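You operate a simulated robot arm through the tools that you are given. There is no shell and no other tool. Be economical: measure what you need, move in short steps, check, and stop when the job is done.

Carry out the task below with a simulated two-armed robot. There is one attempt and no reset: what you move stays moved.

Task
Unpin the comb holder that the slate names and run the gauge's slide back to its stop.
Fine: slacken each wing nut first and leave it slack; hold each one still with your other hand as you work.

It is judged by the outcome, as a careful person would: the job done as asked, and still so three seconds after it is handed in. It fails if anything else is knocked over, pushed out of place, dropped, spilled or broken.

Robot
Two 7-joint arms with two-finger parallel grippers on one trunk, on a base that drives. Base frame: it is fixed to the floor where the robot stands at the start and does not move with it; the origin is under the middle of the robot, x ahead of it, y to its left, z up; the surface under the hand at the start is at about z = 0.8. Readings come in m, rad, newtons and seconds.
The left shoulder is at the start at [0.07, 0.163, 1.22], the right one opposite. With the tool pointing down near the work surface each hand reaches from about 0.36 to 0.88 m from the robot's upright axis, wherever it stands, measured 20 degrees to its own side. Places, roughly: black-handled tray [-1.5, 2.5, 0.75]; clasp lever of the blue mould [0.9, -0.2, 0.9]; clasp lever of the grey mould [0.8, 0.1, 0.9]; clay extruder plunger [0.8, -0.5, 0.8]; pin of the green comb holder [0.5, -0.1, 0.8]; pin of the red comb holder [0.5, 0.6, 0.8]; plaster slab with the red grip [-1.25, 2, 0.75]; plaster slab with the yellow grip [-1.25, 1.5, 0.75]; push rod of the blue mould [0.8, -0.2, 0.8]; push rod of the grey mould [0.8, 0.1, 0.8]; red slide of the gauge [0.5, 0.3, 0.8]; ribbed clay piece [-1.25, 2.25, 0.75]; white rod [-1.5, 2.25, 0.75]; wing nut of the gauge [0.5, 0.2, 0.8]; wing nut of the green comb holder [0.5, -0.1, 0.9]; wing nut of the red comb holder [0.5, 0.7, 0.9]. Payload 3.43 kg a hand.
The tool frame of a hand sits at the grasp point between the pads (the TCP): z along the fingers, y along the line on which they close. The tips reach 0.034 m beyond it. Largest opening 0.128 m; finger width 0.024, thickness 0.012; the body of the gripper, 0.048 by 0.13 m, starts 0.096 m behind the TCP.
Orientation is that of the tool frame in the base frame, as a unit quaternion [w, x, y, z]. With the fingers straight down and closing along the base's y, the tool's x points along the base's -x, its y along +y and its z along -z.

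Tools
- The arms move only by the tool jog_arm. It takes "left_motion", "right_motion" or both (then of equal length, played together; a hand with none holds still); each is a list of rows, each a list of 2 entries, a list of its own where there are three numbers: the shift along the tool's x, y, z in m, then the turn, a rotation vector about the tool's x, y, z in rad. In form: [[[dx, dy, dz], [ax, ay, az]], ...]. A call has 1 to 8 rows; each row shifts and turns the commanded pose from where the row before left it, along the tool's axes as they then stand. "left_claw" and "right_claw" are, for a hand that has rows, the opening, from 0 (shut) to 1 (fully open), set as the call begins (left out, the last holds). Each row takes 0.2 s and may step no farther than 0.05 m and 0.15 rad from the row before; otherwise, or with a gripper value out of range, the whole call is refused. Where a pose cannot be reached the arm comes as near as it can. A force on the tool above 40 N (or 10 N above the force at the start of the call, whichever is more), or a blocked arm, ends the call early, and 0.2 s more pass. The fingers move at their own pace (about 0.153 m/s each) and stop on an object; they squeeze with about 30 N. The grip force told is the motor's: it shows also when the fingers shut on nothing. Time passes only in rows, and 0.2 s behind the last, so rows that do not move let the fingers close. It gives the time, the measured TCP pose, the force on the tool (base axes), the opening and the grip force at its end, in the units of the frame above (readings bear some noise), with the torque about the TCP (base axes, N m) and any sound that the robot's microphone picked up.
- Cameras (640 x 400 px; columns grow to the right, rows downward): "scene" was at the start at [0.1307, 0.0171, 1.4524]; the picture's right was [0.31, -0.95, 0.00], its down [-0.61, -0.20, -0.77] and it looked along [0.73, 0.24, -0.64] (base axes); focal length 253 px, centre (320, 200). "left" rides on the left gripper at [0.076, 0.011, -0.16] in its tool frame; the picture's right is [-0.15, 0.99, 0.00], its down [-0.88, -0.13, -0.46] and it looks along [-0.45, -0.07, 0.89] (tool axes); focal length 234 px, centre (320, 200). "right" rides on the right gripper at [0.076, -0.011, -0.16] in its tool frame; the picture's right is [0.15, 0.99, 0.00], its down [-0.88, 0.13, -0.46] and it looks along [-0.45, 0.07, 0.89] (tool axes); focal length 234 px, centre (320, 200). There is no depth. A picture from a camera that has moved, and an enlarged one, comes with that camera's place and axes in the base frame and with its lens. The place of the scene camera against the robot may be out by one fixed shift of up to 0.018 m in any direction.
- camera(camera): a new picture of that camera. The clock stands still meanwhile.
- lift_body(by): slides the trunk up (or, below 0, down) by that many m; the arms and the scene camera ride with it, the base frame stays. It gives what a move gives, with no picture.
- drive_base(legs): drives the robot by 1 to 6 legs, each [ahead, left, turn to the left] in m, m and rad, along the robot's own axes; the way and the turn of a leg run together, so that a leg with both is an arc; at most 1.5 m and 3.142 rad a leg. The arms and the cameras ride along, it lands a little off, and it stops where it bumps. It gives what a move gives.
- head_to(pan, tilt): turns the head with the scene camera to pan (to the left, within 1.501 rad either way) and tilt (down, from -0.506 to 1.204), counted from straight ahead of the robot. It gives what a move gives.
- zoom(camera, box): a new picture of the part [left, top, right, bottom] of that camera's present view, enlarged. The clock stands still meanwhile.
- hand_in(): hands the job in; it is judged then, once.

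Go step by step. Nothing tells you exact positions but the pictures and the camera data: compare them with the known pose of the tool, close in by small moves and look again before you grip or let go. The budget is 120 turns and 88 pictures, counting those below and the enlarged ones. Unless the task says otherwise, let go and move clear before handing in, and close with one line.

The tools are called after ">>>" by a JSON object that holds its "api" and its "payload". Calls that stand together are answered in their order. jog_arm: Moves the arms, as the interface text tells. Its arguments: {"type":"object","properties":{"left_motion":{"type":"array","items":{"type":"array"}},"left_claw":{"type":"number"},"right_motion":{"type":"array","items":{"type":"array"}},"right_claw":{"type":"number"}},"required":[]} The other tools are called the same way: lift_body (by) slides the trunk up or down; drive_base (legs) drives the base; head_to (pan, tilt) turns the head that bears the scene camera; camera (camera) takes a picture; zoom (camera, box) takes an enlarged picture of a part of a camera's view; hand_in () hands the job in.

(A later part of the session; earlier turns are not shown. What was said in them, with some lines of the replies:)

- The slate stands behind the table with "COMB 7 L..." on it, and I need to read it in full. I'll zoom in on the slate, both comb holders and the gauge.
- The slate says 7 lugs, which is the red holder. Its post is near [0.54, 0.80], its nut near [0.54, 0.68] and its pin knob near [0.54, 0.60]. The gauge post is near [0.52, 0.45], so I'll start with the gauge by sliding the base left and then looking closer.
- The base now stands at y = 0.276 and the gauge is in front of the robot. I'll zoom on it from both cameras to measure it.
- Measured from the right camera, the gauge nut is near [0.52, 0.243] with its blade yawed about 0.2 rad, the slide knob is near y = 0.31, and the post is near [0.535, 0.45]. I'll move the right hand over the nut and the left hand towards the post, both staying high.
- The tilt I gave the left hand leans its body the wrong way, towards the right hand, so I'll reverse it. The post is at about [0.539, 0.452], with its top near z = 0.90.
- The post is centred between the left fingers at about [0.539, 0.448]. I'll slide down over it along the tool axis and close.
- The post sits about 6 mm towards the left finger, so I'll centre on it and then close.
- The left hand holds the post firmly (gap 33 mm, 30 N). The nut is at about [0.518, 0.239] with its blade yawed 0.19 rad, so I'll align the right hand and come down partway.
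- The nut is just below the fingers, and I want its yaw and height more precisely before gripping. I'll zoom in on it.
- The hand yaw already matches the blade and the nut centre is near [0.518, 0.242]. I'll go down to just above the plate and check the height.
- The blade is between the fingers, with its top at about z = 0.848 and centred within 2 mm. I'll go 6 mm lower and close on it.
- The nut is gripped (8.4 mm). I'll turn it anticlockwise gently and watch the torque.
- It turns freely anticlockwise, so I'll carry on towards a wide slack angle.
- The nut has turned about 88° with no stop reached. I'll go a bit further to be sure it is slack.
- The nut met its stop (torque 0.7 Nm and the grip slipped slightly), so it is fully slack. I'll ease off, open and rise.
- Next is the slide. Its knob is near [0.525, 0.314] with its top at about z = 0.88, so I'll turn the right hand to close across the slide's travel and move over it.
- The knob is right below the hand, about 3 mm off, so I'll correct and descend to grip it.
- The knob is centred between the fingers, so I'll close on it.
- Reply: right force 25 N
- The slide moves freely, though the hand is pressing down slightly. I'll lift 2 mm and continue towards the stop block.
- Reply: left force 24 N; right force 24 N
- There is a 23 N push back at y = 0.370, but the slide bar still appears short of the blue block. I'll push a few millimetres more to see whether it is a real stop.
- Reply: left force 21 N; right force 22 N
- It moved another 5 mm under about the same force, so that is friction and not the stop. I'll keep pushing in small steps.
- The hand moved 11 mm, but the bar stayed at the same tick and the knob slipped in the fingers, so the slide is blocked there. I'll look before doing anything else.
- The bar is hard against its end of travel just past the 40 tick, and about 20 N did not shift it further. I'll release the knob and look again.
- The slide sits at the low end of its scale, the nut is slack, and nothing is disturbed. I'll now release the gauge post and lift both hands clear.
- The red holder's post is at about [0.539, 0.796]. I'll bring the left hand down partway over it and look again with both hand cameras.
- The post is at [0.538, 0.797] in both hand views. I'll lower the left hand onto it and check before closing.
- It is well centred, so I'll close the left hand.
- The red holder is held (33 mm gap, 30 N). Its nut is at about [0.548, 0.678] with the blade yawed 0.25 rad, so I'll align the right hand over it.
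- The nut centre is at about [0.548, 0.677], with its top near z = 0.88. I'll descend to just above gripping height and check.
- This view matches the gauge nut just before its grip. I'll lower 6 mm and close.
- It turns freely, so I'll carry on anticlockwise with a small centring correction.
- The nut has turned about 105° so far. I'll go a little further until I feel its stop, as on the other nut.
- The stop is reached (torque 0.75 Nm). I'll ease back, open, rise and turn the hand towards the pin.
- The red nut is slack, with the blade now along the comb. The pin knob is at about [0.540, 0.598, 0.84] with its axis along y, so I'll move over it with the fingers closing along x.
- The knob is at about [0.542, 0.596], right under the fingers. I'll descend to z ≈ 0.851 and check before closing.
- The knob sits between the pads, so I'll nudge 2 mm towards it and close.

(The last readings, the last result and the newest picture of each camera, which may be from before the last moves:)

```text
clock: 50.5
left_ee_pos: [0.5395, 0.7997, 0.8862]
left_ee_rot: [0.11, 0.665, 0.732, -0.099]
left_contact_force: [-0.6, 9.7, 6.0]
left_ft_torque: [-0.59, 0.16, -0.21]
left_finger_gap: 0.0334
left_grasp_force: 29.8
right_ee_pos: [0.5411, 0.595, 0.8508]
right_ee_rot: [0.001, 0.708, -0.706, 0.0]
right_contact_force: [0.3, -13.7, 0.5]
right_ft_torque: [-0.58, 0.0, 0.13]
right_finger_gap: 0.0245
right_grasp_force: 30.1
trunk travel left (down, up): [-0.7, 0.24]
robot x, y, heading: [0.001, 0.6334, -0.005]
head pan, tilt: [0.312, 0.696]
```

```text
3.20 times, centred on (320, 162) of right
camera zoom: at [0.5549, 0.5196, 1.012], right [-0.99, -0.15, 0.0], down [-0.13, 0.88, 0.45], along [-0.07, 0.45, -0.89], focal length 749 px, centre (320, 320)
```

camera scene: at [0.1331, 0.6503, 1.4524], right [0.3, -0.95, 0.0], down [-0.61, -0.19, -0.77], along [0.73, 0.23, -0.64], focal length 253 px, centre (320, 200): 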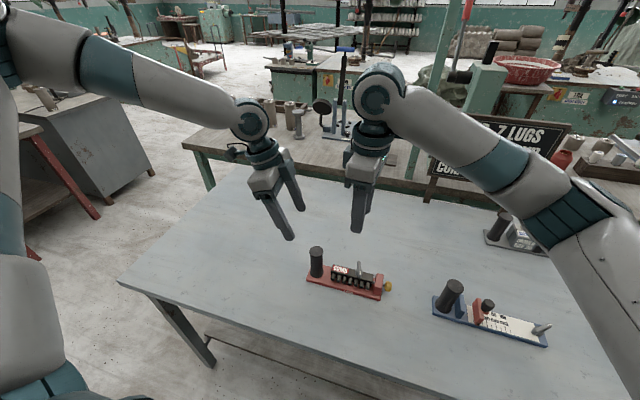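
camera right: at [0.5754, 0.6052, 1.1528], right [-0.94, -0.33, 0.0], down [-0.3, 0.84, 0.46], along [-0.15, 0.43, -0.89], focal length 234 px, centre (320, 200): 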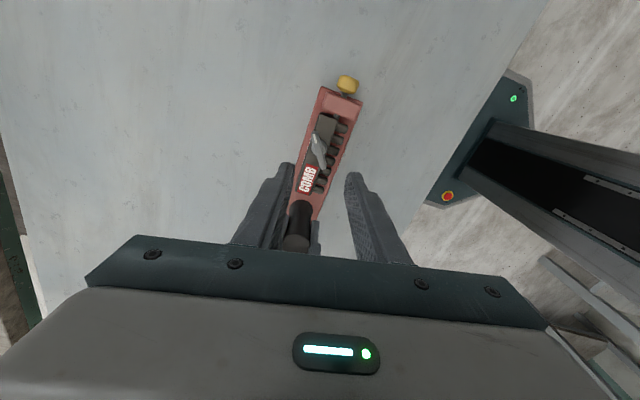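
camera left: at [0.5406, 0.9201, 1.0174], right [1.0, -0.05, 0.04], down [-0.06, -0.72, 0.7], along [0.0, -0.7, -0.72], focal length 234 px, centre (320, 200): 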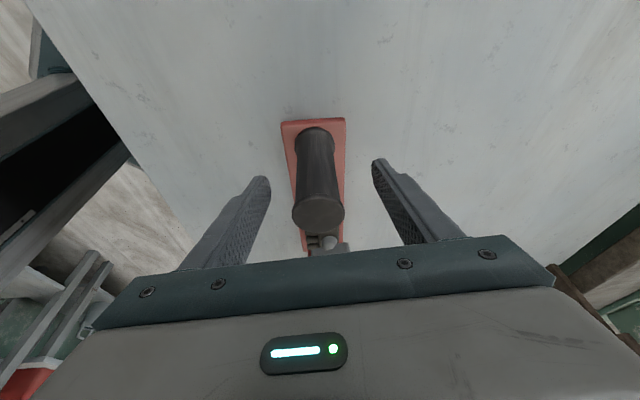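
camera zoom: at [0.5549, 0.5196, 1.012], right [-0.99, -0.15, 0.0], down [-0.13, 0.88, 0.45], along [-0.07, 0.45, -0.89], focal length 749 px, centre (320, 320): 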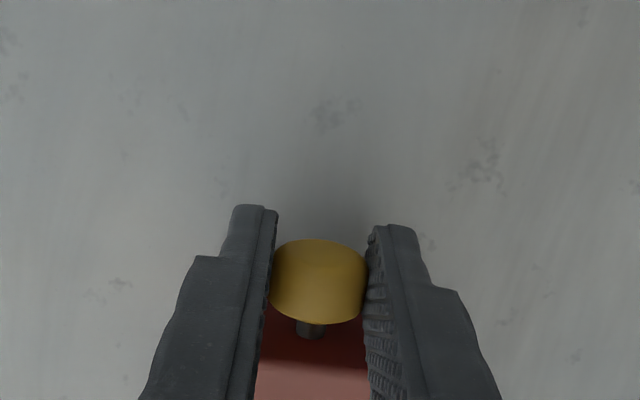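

The knob is gripped (24.5 mm). I'll pull the pin straight out along −y in small steps.

>>> {"api": "jog_arm", "payload": {"right_motion": [[[0.006, 0, 0], [0, 0, 0]], [[0.008, 0, 0], [0, 0, 0]], [[0.008, 0, 0], [0, 0, 0]], [[0, 0, 0], [0, 0, 0]]]}}

>>> {"api": "zoom", "payload": {"camera": "scene", "box": [300, 220, 420, 310]}}

```text
clock: 51.5
left_ee_pos: [0.5392, 0.7997, 0.8865]
left_ee_rot: [0.112, 0.666, 0.731, -0.102]
left_contact_force: [-0.3, -4.4, 2.7]
left_ft_torque: [-0.96, 0.11, -0.16]
left_finger_gap: 0.0335
left_grasp_force: 30.0
right_ee_pos: [0.5418, 0.5752, 0.8525]
right_ee_rot: [0.0, 0.709, -0.705, -0.001]
right_contact_force: [-0.3, 2.3, -1.1]
right_ft_torque: [0.84, 0.02, 0.25]
right_finger_gap: 0.0245
right_grasp_force: 29.7
trunk travel left (down, up): [-0.7, 0.24]
robot x, y, heading: [0.002, 0.6351, -0.009]
head pan, tilt: [0.312, 0.696]
```

```text
4.44 times, centred on (360, 265) of scene
camera zoom: at [0.1331, 0.6503, 1.4524], right [0.3, -0.95, 0.0], down [-0.61, -0.19, -0.77], along [0.73, 0.23, -0.64], focal length 1125 px, centre (142, -89)
```

zoom: 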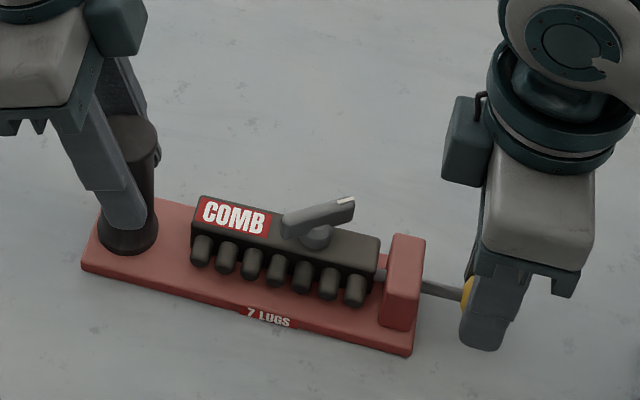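

The pin is sliding out cleanly. I'll continue.

>>> {"api": "jog_arm", "payload": {"right_motion": [[[0.007, 0, 0], [0, 0, 0]], [[0.007, 0, 0], [0, 0, 0]], [[0, 0, 0], [0, 0, 0]]]}}

>>> {"api": "zoom", "payload": {"camera": "scene", "box": [300, 220, 420, 310]}}

```text
clock: 52.2
left_ee_pos: [0.5382, 0.799, 0.8865]
left_ee_rot: [0.111, 0.666, 0.731, -0.1]
left_contact_force: [0.4, -23.7, -0.7]
left_ft_torque: [-0.19, 0.15, -0.21]
left_finger_gap: 0.0335
left_grasp_force: 30.4
right_ee_pos: [0.5434, 0.5616, 0.8545]
right_ee_rot: [-0.002, 0.709, -0.705, -0.001]
right_contact_force: [0.9, 22.8, 2.2]
right_ft_torque: [0.48, -0.01, 0.03]
right_finger_gap: 0.0251
right_grasp_force: 29.8
trunk travel left (down, up): [-0.7, 0.24]
robot x, y, heading: [0.0025, 0.6339, -0.006]
head pan, tilt: [0.312, 0.696]
```

```text
4.44 times, centred on (360, 265) of scene
camera zoom: at [0.1332, 0.6501, 1.4524], right [0.3, -0.95, 0.0], down [-0.61, -0.19, -0.77], along [0.73, 0.23, -0.64], focal length 1125 px, centre (142, -89)
```

zoom: 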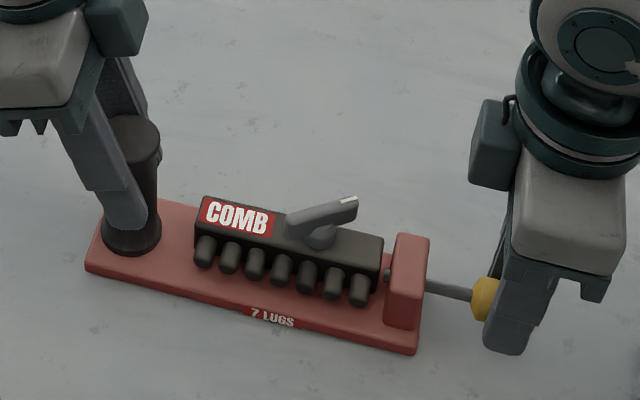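

The pin has reached its outer stop (23 N) and its inner end is clear of the comb. I'll release it without dragging and back off upward.

>>> {"api": "jog_arm", "payload": {"right_motion": [[[0, 0, 0], [0, 0, 0]], [[0, 0, 0], [0, 0, 0]], [[0, 0, -0.03], [0, 0, 0]], [[0, 0, -0.04], [0, 0, 0]], [[0, 0, -0.04], [0, 0, 0]], [[0.02, 0, -0.04], [0, 0, 0]]], "right_claw": 0.4}}

>>> {"api": "zoom", "payload": {"camera": "scene", "box": [300, 220, 420, 310]}}

>>> {"api": "zoom", "payload": {"camera": "right", "box": [220, 90, 420, 215]}}

```text
clock: 53.6
left_ee_pos: [0.5385, 0.7991, 0.8854]
left_ee_rot: [0.111, 0.665, 0.732, -0.1]
left_contact_force: [-0.4, 0.4, 4.8]
left_ft_torque: [0.23, -0.05, 0.11]
left_finger_gap: 0.0331
left_grasp_force: 29.8
right_ee_pos: [0.5425, 0.5429, 1.0032]
right_ee_rot: [0.0, 0.709, -0.705, 0.0]
right_contact_force: [-0.3, -0.4, 0.0]
right_ft_torque: [0.0, -0.03, -0.01]
right_finger_gap: 0.0513
right_grasp_force: 0.0
trunk travel left (down, up): [-0.7, 0.24]
robot x, y, heading: [0.005, 0.6319, -0.003]
head pan, tilt: [0.312, 0.696]
```

```text
4.44 times, centred on (360, 265) of scene
camera zoom: at [0.1322, 0.6499, 1.4523], right [0.3, -0.95, 0.0], down [-0.61, -0.19, -0.77], along [0.73, 0.23, -0.64], focal length 1125 px, centre (142, -89)
```

zoom: 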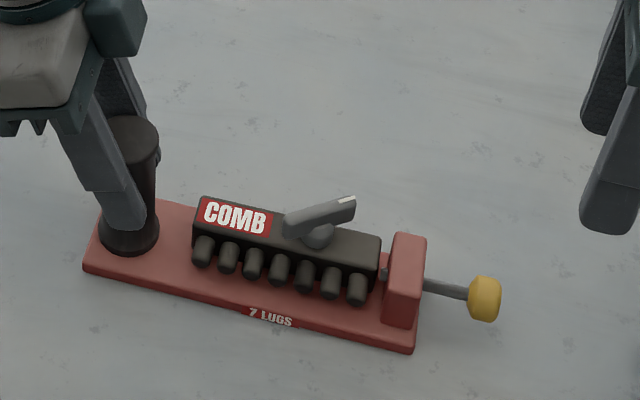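

```text
3.20 times, centred on (320, 152) of right
camera zoom: at [0.555, 0.4665, 1.1628], right [-0.99, -0.15, 0.0], down [-0.13, 0.88, 0.46], along [-0.07, 0.45, -0.89], focal length 749 px, centre (320, 352)
```

zoom: 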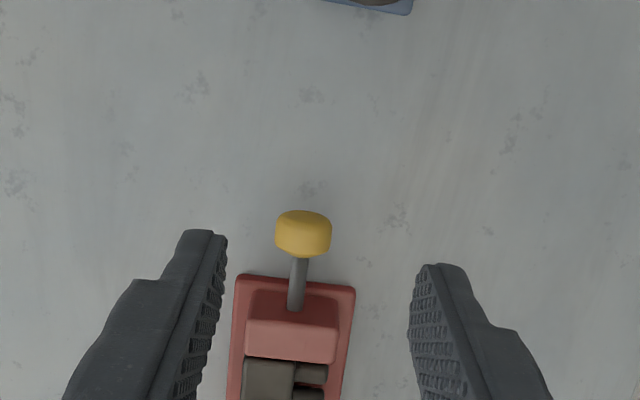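

The pin is out to its stop and the nut remains slack. I'll release the post with the left hand, back off, and check both fixtures.

>>> {"api": "jog_arm", "payload": {"left_motion": [[[0, 0, 0], [0, 0, 0]], [[0, 0, 0], [0, 0, 0]], [[0, 0, -0.03], [0, 0, 0]], [[0, 0, -0.04], [0, 0, 0]], [[0, 0, -0.04], [0, 0, 0]], [[0, 0, -0.04], [0, 0, 0]]], "left_claw": 0.7}}

>>> {"api": "camera", "payload": {"camera": "scene"}}

>>> {"api": "zoom", "payload": {"camera": "scene", "box": [300, 230, 560, 360]}}

```text
clock: 55.0
left_ee_pos: [0.5333, 0.847, 1.0291]
left_ee_rot: [0.111, 0.666, 0.731, -0.1]
left_contact_force: [-0.1, 0.1, -0.1]
left_ft_torque: [-0.01, 0.01, 0.0]
left_finger_gap: 0.0896
left_grasp_force: 0.0
right_ee_pos: [0.5409, 0.544, 1.0025]
right_ee_rot: [0.0, 0.708, -0.706, 0.001]
right_contact_force: [0.3, -0.1, 1.0]
right_ft_torque: [0.04, 0.0, -0.01]
right_finger_gap: 0.0513
right_grasp_force: 0.1
trunk travel left (down, up): [-0.7, 0.24]
robot x, y, heading: [-0.001, 0.6339, -0.007]
head pan, tilt: [0.312, 0.696]
```

```text
19 pictures are left
camera scene: at [0.1317, 0.6511, 1.4525], right [0.3, -0.95, 0.0], down [-0.61, -0.19, -0.77], along [0.73, 0.23, -0.64], focal length 253 px, centre (320, 200)
```

scene: 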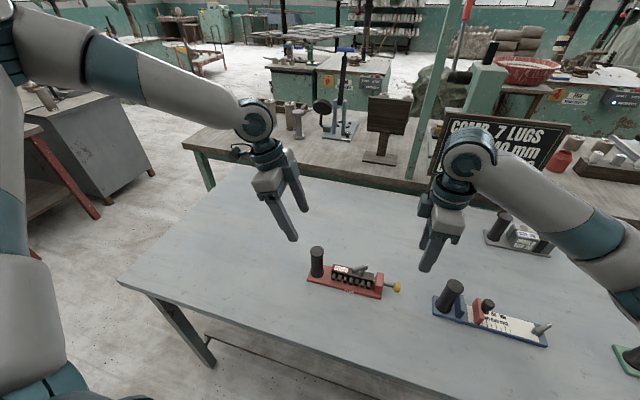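

```text
2.46 times, centred on (430, 295) of scene
camera zoom: at [0.1317, 0.6511, 1.4525], right [0.3, -0.95, 0.0], down [-0.61, -0.19, -0.77], along [0.73, 0.23, -0.64], focal length 623 px, centre (49, -34)
```

zoom: 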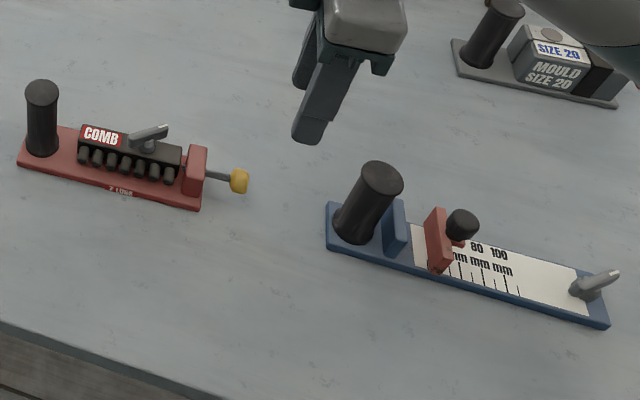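

Both nuts are slack, the red holder's pin is drawn to its stop, the gauge slide is at its stop, and both hands are clear with nothing else disturbed. I'm handing in.

>>> {"api": "hand_in", "payload": {}}

```text
The job is handed in.
```

I unpinned the red comb holder (the 7-lug one on the slate) and ran the gauge's slide back until it stopped. Both wing nuts are fully slack, I held each fixture by its post throughout, and both hands are clear. The slide stopped at about the 40 mm tick, about 25 mm short of the blue block. I took that as its stop because pushing with about 20 N moved it no further. That push, and the pin reaching its stop, shifted the gauge and the red holder by a few millimetres.
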